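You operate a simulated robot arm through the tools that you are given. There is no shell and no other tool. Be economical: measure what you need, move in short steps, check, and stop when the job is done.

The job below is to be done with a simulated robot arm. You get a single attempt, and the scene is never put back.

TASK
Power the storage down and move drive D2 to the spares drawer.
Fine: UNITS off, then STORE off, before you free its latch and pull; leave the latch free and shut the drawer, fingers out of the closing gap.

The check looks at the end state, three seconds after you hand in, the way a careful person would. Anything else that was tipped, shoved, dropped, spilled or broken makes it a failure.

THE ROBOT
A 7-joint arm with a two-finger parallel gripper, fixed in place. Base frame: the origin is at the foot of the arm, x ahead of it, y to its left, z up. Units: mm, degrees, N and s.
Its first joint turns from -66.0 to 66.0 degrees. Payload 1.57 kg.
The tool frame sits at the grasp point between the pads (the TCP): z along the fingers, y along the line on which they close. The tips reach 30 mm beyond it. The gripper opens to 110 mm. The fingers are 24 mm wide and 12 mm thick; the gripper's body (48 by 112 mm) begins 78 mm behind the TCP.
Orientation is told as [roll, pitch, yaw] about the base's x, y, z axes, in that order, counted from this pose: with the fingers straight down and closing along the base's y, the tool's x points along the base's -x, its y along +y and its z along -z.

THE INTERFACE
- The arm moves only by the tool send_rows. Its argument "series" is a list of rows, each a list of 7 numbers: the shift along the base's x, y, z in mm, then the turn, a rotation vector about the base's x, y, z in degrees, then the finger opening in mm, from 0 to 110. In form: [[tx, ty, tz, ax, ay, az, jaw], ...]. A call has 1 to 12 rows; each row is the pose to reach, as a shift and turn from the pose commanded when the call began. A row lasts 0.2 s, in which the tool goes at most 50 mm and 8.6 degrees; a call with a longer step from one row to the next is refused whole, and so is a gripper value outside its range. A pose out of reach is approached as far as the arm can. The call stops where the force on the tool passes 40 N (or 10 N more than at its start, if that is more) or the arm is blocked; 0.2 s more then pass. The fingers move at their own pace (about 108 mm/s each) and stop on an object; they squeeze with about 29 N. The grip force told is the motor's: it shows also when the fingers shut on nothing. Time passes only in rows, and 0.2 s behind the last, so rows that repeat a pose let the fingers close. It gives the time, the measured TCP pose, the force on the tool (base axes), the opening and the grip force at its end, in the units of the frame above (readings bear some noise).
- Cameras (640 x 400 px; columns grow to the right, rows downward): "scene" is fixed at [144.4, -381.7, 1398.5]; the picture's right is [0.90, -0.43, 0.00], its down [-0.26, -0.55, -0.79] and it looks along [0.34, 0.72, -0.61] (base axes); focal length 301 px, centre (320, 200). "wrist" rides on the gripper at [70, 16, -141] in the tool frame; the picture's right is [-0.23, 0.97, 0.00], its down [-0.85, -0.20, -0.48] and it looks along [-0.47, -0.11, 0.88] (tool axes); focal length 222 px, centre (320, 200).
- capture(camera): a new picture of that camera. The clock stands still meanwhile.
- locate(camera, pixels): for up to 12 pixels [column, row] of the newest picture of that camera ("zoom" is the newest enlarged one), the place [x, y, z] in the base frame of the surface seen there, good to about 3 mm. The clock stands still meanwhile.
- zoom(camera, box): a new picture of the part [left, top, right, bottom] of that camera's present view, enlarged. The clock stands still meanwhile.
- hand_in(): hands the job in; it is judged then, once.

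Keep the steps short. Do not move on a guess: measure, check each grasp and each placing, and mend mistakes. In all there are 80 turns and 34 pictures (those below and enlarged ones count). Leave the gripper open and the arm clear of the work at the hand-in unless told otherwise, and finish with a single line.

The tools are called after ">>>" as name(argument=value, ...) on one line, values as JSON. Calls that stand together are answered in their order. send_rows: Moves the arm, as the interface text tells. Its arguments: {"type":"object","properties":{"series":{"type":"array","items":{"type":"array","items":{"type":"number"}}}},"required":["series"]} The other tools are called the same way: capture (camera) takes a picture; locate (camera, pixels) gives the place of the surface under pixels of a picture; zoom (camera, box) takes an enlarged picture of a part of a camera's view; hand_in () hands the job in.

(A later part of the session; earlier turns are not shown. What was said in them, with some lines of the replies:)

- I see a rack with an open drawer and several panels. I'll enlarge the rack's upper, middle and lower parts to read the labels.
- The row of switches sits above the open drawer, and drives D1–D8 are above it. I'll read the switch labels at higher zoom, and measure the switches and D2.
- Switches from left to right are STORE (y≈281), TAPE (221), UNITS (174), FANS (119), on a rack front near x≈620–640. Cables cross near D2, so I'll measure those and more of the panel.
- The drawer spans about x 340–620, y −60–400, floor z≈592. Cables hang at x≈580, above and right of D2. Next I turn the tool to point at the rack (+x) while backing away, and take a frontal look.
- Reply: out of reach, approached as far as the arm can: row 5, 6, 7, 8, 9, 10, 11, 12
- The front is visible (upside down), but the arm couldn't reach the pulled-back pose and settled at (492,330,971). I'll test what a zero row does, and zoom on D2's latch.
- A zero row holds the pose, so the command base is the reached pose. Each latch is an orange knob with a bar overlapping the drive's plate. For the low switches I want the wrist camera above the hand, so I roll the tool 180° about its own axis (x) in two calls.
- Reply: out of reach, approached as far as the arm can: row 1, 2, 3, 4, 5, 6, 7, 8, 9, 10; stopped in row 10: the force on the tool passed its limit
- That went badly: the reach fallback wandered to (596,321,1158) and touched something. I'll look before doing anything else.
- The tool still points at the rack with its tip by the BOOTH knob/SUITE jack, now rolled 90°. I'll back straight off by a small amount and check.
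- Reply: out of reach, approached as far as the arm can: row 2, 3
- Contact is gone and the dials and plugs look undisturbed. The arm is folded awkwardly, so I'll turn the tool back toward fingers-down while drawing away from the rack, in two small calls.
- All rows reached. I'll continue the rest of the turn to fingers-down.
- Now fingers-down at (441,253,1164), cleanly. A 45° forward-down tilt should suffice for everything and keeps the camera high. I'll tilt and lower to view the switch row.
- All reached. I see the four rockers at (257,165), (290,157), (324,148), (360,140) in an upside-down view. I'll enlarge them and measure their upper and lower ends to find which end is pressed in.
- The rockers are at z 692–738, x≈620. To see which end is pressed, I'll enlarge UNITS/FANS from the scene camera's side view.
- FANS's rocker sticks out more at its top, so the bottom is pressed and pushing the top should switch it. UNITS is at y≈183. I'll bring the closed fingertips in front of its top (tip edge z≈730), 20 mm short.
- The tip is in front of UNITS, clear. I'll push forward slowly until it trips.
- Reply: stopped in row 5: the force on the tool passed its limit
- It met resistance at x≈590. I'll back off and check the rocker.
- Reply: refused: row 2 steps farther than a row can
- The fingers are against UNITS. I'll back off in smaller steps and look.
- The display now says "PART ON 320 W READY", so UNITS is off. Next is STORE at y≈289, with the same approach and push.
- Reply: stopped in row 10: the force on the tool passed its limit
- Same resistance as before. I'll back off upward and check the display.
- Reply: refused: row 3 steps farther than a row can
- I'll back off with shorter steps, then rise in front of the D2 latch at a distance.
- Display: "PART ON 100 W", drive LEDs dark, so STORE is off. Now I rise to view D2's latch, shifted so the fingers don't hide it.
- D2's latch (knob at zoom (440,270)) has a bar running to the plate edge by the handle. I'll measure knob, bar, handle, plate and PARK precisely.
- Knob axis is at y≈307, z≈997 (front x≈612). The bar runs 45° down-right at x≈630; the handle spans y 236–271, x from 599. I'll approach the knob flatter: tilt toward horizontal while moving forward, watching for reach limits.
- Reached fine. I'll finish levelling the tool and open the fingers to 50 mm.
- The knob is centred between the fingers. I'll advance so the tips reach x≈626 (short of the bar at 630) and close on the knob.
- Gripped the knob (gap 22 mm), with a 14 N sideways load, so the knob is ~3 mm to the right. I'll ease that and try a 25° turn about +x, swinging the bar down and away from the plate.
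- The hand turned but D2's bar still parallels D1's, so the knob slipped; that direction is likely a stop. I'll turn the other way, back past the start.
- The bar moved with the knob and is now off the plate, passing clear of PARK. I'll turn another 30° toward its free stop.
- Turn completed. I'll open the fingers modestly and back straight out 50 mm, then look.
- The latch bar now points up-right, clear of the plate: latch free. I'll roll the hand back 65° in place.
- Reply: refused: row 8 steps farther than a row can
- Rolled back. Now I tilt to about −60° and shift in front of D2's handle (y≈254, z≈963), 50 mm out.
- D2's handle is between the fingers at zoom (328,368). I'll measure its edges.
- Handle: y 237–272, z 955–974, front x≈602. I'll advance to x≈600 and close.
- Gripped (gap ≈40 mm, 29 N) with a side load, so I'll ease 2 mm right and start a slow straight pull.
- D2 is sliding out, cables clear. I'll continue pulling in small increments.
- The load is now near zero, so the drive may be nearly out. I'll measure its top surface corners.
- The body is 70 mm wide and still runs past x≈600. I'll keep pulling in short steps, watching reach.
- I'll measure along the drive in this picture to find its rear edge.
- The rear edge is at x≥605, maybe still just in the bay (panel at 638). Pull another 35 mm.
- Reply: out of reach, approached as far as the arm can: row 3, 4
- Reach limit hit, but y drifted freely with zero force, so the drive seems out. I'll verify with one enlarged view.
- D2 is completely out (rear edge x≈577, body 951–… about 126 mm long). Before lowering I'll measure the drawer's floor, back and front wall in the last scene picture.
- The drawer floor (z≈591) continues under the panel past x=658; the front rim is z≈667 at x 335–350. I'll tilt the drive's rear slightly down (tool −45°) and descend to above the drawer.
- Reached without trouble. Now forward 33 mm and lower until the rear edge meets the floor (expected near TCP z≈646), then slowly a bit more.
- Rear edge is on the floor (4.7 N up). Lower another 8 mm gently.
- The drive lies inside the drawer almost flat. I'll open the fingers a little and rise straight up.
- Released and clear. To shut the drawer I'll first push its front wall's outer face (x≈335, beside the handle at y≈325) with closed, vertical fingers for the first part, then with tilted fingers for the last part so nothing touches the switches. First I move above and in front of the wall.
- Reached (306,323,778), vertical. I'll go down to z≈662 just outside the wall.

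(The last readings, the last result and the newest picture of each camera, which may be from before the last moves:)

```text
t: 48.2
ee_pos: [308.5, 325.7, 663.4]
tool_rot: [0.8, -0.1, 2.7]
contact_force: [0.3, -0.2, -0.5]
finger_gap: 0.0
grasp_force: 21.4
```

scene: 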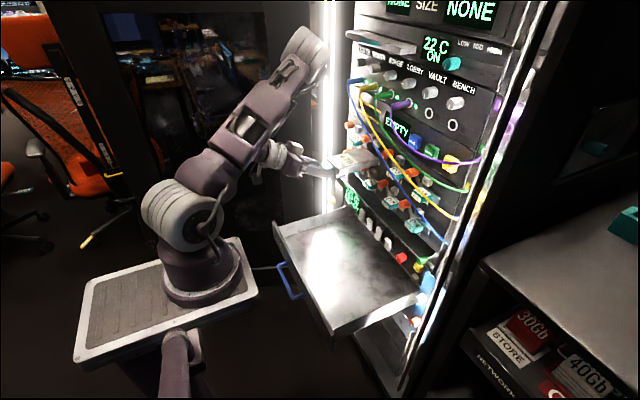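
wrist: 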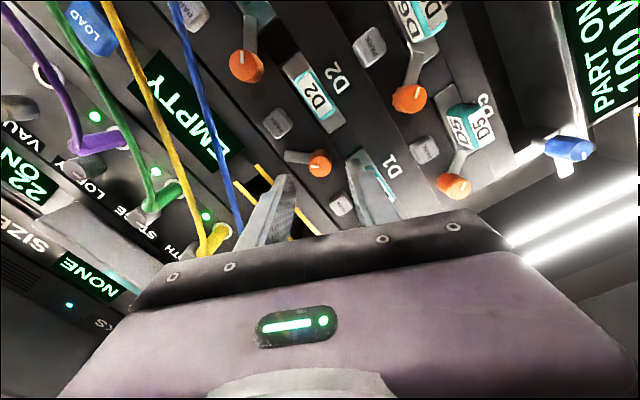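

In position. Now push gently in +x, 10 mm per row.

>>> send_rows(series=[[8, 0, 0, 0, 0, 0, 0], [13, 0, 0, 0, 0, 0, 0], [18, 0, 0, 0, 0, 0, 0], [25, 0, 0, 0, 0, 0, 0], [34, 0, 0, 0, 0, 0, 0], [44, 0, 0, 0, 0, 0, 0], [54, 0, 0, 0, 0, 0, 0], [65, 0, 0, 0, 0, 0, 0], [76, 0, 0, 0, 0, 0, 0]])

```text
t: 50.2
ee_pos: [380.5, 326.6, 662.7]
tool_rot: [0.9, -0.2, 2.7]
contact_force: [-0.1, -0.5, 0.8]
finger_gap: 0.2
grasp_force: 21.5
```

It moved smoothly. I'll continue the push.

>>> send_rows(series=[[6, 0, 0, 0, 0, 0, 0], [16, 0, 0, 0, 0, 0, 0], [27, 0, 0, 0, 0, 0, 0], [38, 0, 0, 0, 0, 0, 0], [49, 0, 0, 0, 0, 0, 0], [60, 0, 0, 0, 0, 0, 0], [71, 0, 0, 0, 0, 0, 0], [80, 0, 0, 0, 0, 0, 0], [86, 0, 0, 0, 0, 0, 0]])

>>> capture(camera="scene")

```text
t: 52.2
ee_pos: [468.5, 325.7, 663.1]
tool_rot: [0.8, -0.1, 2.7]
contact_force: [-0.1, -0.2, 0.3]
finger_gap: 0.0
grasp_force: 21.3
```

```text
2 pictures are left
```

scene: 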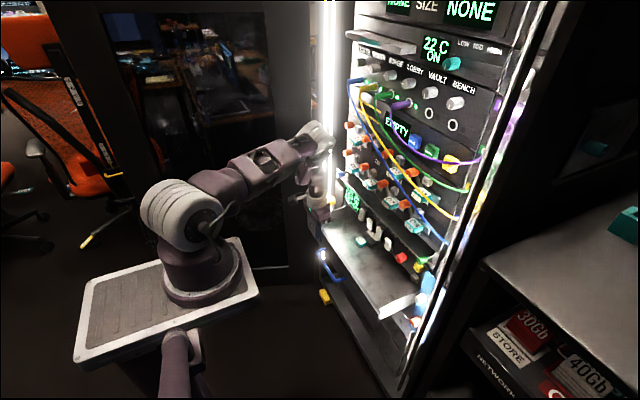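

The drawer is half shut with D2 inside. I'll back off, tilt the fingers to −45°, and measure the wall and a yellow item that appeared at (325,297).

>>> send_rows(series=[[-10, 0, 0, 0, 0, 0, 0], [-20, 0, 0, 0, -8, 0, 0], [-25, 0, 0, 0, -16, 0, 0], [-28, 0, 0, 0, -24, 0, 0], [-30, 0, 0, 0, -32, 0, 0], [-32, 0, -3, 0, -40, 0, 0], [-34, 0, -5, 0, -46, 0, 0]])

>>> locate(camera="scene", pixels=[[325, 297], [361, 242], [372, 310], [410, 300], [345, 275], [333, 275], [360, 300], [320, 255], [366, 235]])

```text
t: 53.8
ee_pos: [445.2, 327.1, 662.9]
tool_rot: [0.2, -12.2, 2.7]
contact_force: [-0.9, 0.4, -1.1]
finger_gap: 0.0
grasp_force: 21.4
out of reach, approached as far as the arm can: row 3, 4, 5, 6, 7
```

```text
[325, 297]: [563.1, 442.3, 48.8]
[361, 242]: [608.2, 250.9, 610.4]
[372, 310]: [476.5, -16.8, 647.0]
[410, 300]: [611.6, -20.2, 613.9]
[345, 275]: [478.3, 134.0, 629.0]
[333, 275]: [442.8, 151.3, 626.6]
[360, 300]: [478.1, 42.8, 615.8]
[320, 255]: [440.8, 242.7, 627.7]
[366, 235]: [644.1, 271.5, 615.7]
```

The tilt is limited at this low spot (the yellow item is on the floor, unrelated). I'll rise to z≈760 and tilt there, moving toward y≈300.

>>> send_rows(series=[[-5, 0, 40, 0, 0, 0, 0], [-5, 0, 80, 0, 0, 0, 0], [-5, 0, 105, 0, -8, 0, 0], [-5, 0, 105, 0, -16, 0, 0], [-5, 0, 105, 0, -24, 0, 0], [-5, 0, 105, 0, -32, 0, 0]])

```text
t: 55.2
ee_pos: [441.5, 326.5, 753.3]
tool_rot: [0.1, -14.8, 2.7]
contact_force: [0.0, 0.3, 0.3]
finger_gap: 0.0
grasp_force: 20.6
out of reach, approached as far as the arm can: row 3, 4, 5, 6
```

Still limited at this y. I'll go higher and toward y≈255, where tilting worked before.

>>> send_rows(series=[[0, -10, 45, 0, 0, 0, 0], [0, -25, 90, 0, 0, 0, 0], [0, -40, 135, 0, 0, 0, 0], [0, -55, 180, 0, 0, 0, 0], [0, -72, 220, 0, 0, 0, 0], [0, -72, 250, 0, -8, 0, 0], [0, -72, 250, 0, -16, 0, 0]])

```text
t: 56.8
ee_pos: [448.8, 252.8, 1004.4]
tool_rot: [-1.5, -27.6, 2.9]
contact_force: [0.0, 0.9, 0.0]
finger_gap: 0.0
grasp_force: 21.5
out of reach, approached as far as the arm can: row 7
```

On this side the tilt is limited because the hand heading is off the arm's plane. I'll try y≈85 (right of the handle), nearer the arm's plane, at safe height.

>>> send_rows(series=[[-5, -40, -20, 0, 0, 0, 0], [-10, -80, -40, 0, 0, 0, 0], [-15, -120, -60, 0, 0, 0, 0], [-20, -165, -85, 0, 0, 0, 0], [-20, -168, -110, 0, -5, 0, 0], [-20, -168, -130, 0, -10, 0, 0], [-20, -168, -130, 0, -15, 0, 0], [-20, -168, -130, 0, -18, 0, 0]])

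>>> locate(camera="scene", pixels=[[402, 257], [400, 256], [415, 262], [419, 258], [425, 265], [416, 321], [405, 325]])

```text
refused: row 4 steps farther than a row can; nothing moved
```

```text
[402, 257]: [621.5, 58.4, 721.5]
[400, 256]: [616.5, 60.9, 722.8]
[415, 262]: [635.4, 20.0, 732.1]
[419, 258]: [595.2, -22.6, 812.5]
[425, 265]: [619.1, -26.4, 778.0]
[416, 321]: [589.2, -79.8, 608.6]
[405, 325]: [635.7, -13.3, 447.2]
```

>>> send_rows(series=[[-5, -40, -20, 0, 0, 0, 0], [-10, -80, -40, 0, 0, 0, 0], [-15, -120, -60, 0, 0, 0, 0], [-20, -155, -80, 0, 0, 0, 0], [-20, -168, -110, 0, -5, 0, 0], [-20, -168, -130, 0, -10, 0, 0], [-20, -168, -130, 0, -15, 0, 0], [-20, -168, -130, 0, -18, 0, 0]])

```text
t: 58.6
ee_pos: [484.6, 102.1, 849.2]
tool_rot: [-2.8, -45.5, 3.6]
contact_force: [0.7, -0.6, -0.1]
finger_gap: 0.0
grasp_force: 21.2
out of reach, approached as far as the arm can: row 3, 4, 5, 6, 7, 8
```

Tilt −45° works at x≈485 here, but closer in I need less tilt. So I'll reduce to about −15°, go down in front of the wall at x≈440, and increase the tilt as the push moves forward.

>>> send_rows(series=[[-10, -3, -10, 0, 8, 0, 0], [-20, -6, -30, 0, 16, 0, 0], [-32, -8, -55, 0, 24, 0, 0], [-44, -8, -85, 0, 30, 0, 0], [-44, -8, -90, 0, 30, 0, 0]])

```text
t: 59.8
ee_pos: [442.5, 91.9, 759.1]
tool_rot: [-0.8, -15.5, 2.6]
contact_force: [0.2, 0.2, 0.3]
finger_gap: 0.2
grasp_force: 21.4
```

Good. Lower to z≈668 in front of the wall (still 16 mm short of it).

>>> send_rows(series=[[0, 0, -40, 0, 0, 0, 0], [0, 0, -75, 0, 0, 0, 0], [0, 0, -91, 0, 0, 0, 0], [0, 0, -91, 0, 0, 0, 0]])

```text
t: 60.8
ee_pos: [442.3, 91.5, 668.3]
tool_rot: [-0.8, -15.6, 2.6]
contact_force: [0.1, -0.8, -0.7]
finger_gap: 0.1
grasp_force: 21.4
```

Push forward 70 mm at this tilt.

>>> send_rows(series=[[10, 0, 0, 0, 0, 0, 0], [16, 0, 0, 0, 0, 0, 0], [21, 0, 0, 0, 0, 0, 0], [29, 0, 0, 0, 0, 0, 0], [38, 0, 0, 0, 0, 0, 0], [47, 0, 0, 0, 0, 0, 0], [56, 0, 0, 0, 0, 0, 0], [65, 0, 0, 0, 0, 0, 0], [72, 0, 0, 0, 0, 0, 0]])

```text
t: 62.8
ee_pos: [516.7, 93.9, 667.9]
tool_rot: [-1.0, -15.7, 2.6]
contact_force: [-1.0, 0.3, 0.5]
finger_gap: 0.0
grasp_force: 21.5
```

The wall should be near x≈535. Now I back off slightly and tilt to −45° here.

>>> send_rows(series=[[-12, 0, 0, 0, -8, 0, 0], [-14, 0, -3, 0, -16, 0, 0], [-16, 0, -6, 0, -24, 0, 0], [-18, 0, -10, 0, -31, 0, 0]])

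```text
t: 63.8
ee_pos: [497.9, 128.4, 662.7]
tool_rot: [-4.9, -46.4, 4.0]
contact_force: [0.1, 0.5, 0.4]
finger_gap: 0.0
grasp_force: 21.9
out of reach, approached as far as the arm can: row 2, 3, 4
```

Tilt is reached, though y drifted to 128 near the handle's end. I'll lift slightly and move back to y≈92.

>>> send_rows(series=[[0, -5, 12, 0, 0, 0, 0], [5, -25, 12, 0, 0, 0, 0], [5, -38, 8, 0, 0, 0, 0], [5, -38, -5, 0, 0, 0, 0]])

```text
t: 64.8
ee_pos: [503.9, 129.2, 661.2]
tool_rot: [-4.8, -46.2, 4.0]
contact_force: [-0.3, 0.2, 0.0]
finger_gap: 0.2
grasp_force: 21.7
out of reach, approached as far as the arm can: row 1, 2, 3, 4
```

Radius limit: more x is needed. The fingers are 40 mm above... I'll raise 9 mm to stay clear of the handle bar (z≈628), then push forward while easing y to ~95.

>>> send_rows(series=[[0, 0, 9, 0, 0, 0, 0], [6, 0, 9, 0, 0, 0, 0], [12, 0, 9, 0, 0, 0, 0], [20, 0, 9, 0, 0, 0, 0], [28, 0, 9, 0, 0, 0, 0]])

```text
t: 66.0
ee_pos: [529.1, 139.0, 673.9]
tool_rot: [-3.5, -46.4, 3.8]
contact_force: [0.0, 0.3, 0.0]
finger_gap: 0.0
grasp_force: 21.2
out of reach, approached as far as the arm can: row 1, 2, 3, 4, 5
```

Still drifting. I'll ease the tilt by 12° with a small back-off and see whether the pose becomes reachable.

>>> send_rows(series=[[-4, 0, 3, 0, 6, 0, 0], [-6, 0, 4, 0, 12, 0, 0], [-6, 0, 4, 0, 12, 0, 0]])

```text
t: 66.8
ee_pos: [525.1, 140.2, 677.8]
tool_rot: [-1.8, -34.5, 3.0]
contact_force: [0.8, -0.9, -0.1]
finger_gap: 0.0
grasp_force: 21.7
```

Reachable at −34.5°. Lead tip edge is ~x 552, z 660. I'll lower 5 mm and push forward 45 mm, easing y right.

>>> send_rows(series=[[0, 0, -5, 0, 0, 0, 0], [8, 0, -5, 0, 0, 0, 0], [16, 0, -5, 0, 0, 0, 0], [24, 0, -5, 0, 0, 0, 0], [32, 0, -5, 0, 0, 0, 0], [40, 0, -5, 0, 0, 0, 0], [46, 0, -5, 0, 0, 0, 0]])

>>> zoom(camera="scene", box=[300, 190, 460, 290])

```text
t: 68.4
ee_pos: [570.0, 140.0, 671.8]
tool_rot: [-1.9, -34.6, 3.0]
contact_force: [-0.2, -0.2, -0.3]
finger_gap: 0.2
grasp_force: 21.3
```

```text
4.00 times, centred on (380, 240) of scene
```

zoom: 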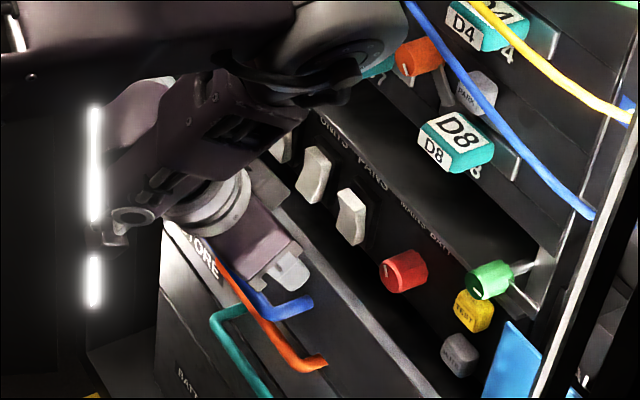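

The arm's link appears close to the D7 area. I'll measure its distance and the drawer front's position.

>>> locate(camera="zoom", pixels=[[370, 60], [390, 40], [340, 60], [300, 100], [330, 85], [290, 270], [340, 310], [280, 200], [300, 232], [380, 330], [270, 285], [400, 20]])

```text
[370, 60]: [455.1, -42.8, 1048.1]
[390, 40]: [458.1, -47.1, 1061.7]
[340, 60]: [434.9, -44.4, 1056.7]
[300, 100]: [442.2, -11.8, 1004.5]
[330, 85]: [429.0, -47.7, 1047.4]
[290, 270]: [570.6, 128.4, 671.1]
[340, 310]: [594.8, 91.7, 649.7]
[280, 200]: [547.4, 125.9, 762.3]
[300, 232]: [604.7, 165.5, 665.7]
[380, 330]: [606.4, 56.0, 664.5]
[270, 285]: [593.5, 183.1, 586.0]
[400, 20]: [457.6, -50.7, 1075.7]
```

The arm link is well clear (x<458). The drawer front is now at x≈595, level with the units below. I'll locate the label text and continue pushing slowly until it stops.

>>> locate(camera="zoom", pixels=[[195, 250], [210, 265], [185, 240], [170, 222], [165, 300], [180, 375], [215, 310], [300, 365], [240, 290], [305, 300], [230, 350], [350, 380]])

>>> send_rows(series=[[4, 0, 0, 0, 0, 0, 0], [8, 0, 0, 0, 0, 0, 0], [12, 0, 0, 0, 0, 0, 0], [16, 0, 0, 0, 0, 0, 0], [20, 0, 0, 0, 0, 0, 0], [25, 0, 0, 0, 0, 0, 0], [30, 0, 0, 0, 0, 0, 0], [36, 0, 0, 0, 0, 0, 0]])

```text
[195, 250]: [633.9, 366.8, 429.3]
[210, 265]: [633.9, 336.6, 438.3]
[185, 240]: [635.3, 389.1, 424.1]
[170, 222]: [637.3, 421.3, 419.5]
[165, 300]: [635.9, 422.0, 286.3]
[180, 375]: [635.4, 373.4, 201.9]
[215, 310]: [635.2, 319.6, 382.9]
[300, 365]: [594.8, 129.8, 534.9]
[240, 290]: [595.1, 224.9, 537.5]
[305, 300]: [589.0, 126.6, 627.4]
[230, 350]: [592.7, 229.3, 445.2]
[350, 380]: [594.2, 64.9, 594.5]
```

```text
t: 70.2
ee_pos: [607.4, 139.2, 669.4]
tool_rot: [-1.9, -34.5, 3.1]
contact_force: [0.4, 0.4, -0.3]
finger_gap: 0.2
grasp_force: 21.4
```

No stop yet; the lower fronts are at x≈635 and ours should be ~632. A few more slow millimetres until it stops.

>>> send_rows(series=[[2, 0, 0, 0, 0, 0, 0], [4, 0, 0, 0, 0, 0, 0], [6, 0, 0, 0, 0, 0, 0], [8, 0, 0, 0, 0, 0, 0], [10, 0, 0, 0, 0, 0, 0], [12, 0, 0, 0, 0, 0, 0]])

```text
t: 71.3
ee_pos: [611.8, 140.2, 669.5]
tool_rot: [-1.7, -33.7, 3.1]
contact_force: [-3.8, 0.6, 0.7]
finger_gap: 0.3
grasp_force: 21.5
stopped in row 5: the force on the tool passed its limit (the readings are from after the stop); the commanded pose is now the measured one
```

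Stopped firmly: the drawer is shut. I'll back straight out, then rise and open the fingers.

>>> send_rows(series=[[-15, 0, 1, 0, 0, 0, 0], [-40, 0, 4, 0, 0, 0, 0], [-70, 0, 10, 0, 0, 0, 0], [-95, 0, 25, 0, 8, 0, 0], [-115, 0, 55, 0, 16, 0, 0], [-135, 0, 95, 0, 24, 0, 20], [-150, 0, 140, 0, 32, 0, 50], [-165, 0, 185, 0, 34, 0, 90], [-165, 0, 225, 0, 34, 0, 90]])

>>> capture(camera="scene")

```text
t: 73.3
ee_pos: [447.4, 142.0, 892.6]
tool_rot: [-0.1, 0.0, 2.5]
contact_force: [0.0, -0.2, 0.7]
finger_gap: 89.9
grasp_force: 0.0
```

```text
0 pictures are left
```

scene: 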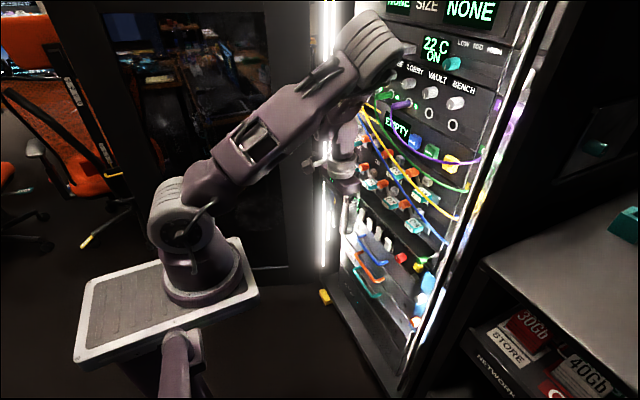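

The drawer looks shut. I'll confirm its face position against the unit below.

>>> locate(camera="scene", pixels=[[385, 258], [395, 272], [392, 262], [400, 272], [383, 265], [400, 300], [381, 258], [372, 236], [385, 245], [405, 265]])

```text
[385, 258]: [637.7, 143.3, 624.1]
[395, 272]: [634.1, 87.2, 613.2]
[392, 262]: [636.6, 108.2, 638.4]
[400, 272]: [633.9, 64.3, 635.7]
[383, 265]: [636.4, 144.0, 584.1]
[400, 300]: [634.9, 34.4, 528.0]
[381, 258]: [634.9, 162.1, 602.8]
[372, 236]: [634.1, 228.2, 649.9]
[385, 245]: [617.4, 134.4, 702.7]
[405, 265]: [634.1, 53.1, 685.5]
```

The drawer face sits at x≈635, flush with its neighbours. The arm is clear and the gripper is open, so I hand in.

>>> hand_in()

```text
The job is handed in.
```

I switched UNITS off, then STORE off, freed D2's latch and left it free, and laid D2 in the open drawer, then shut it; I never read a label naming it the spares drawer, and early on the closed fingers bumped the rack near the BOOTH knob, with no visible change.
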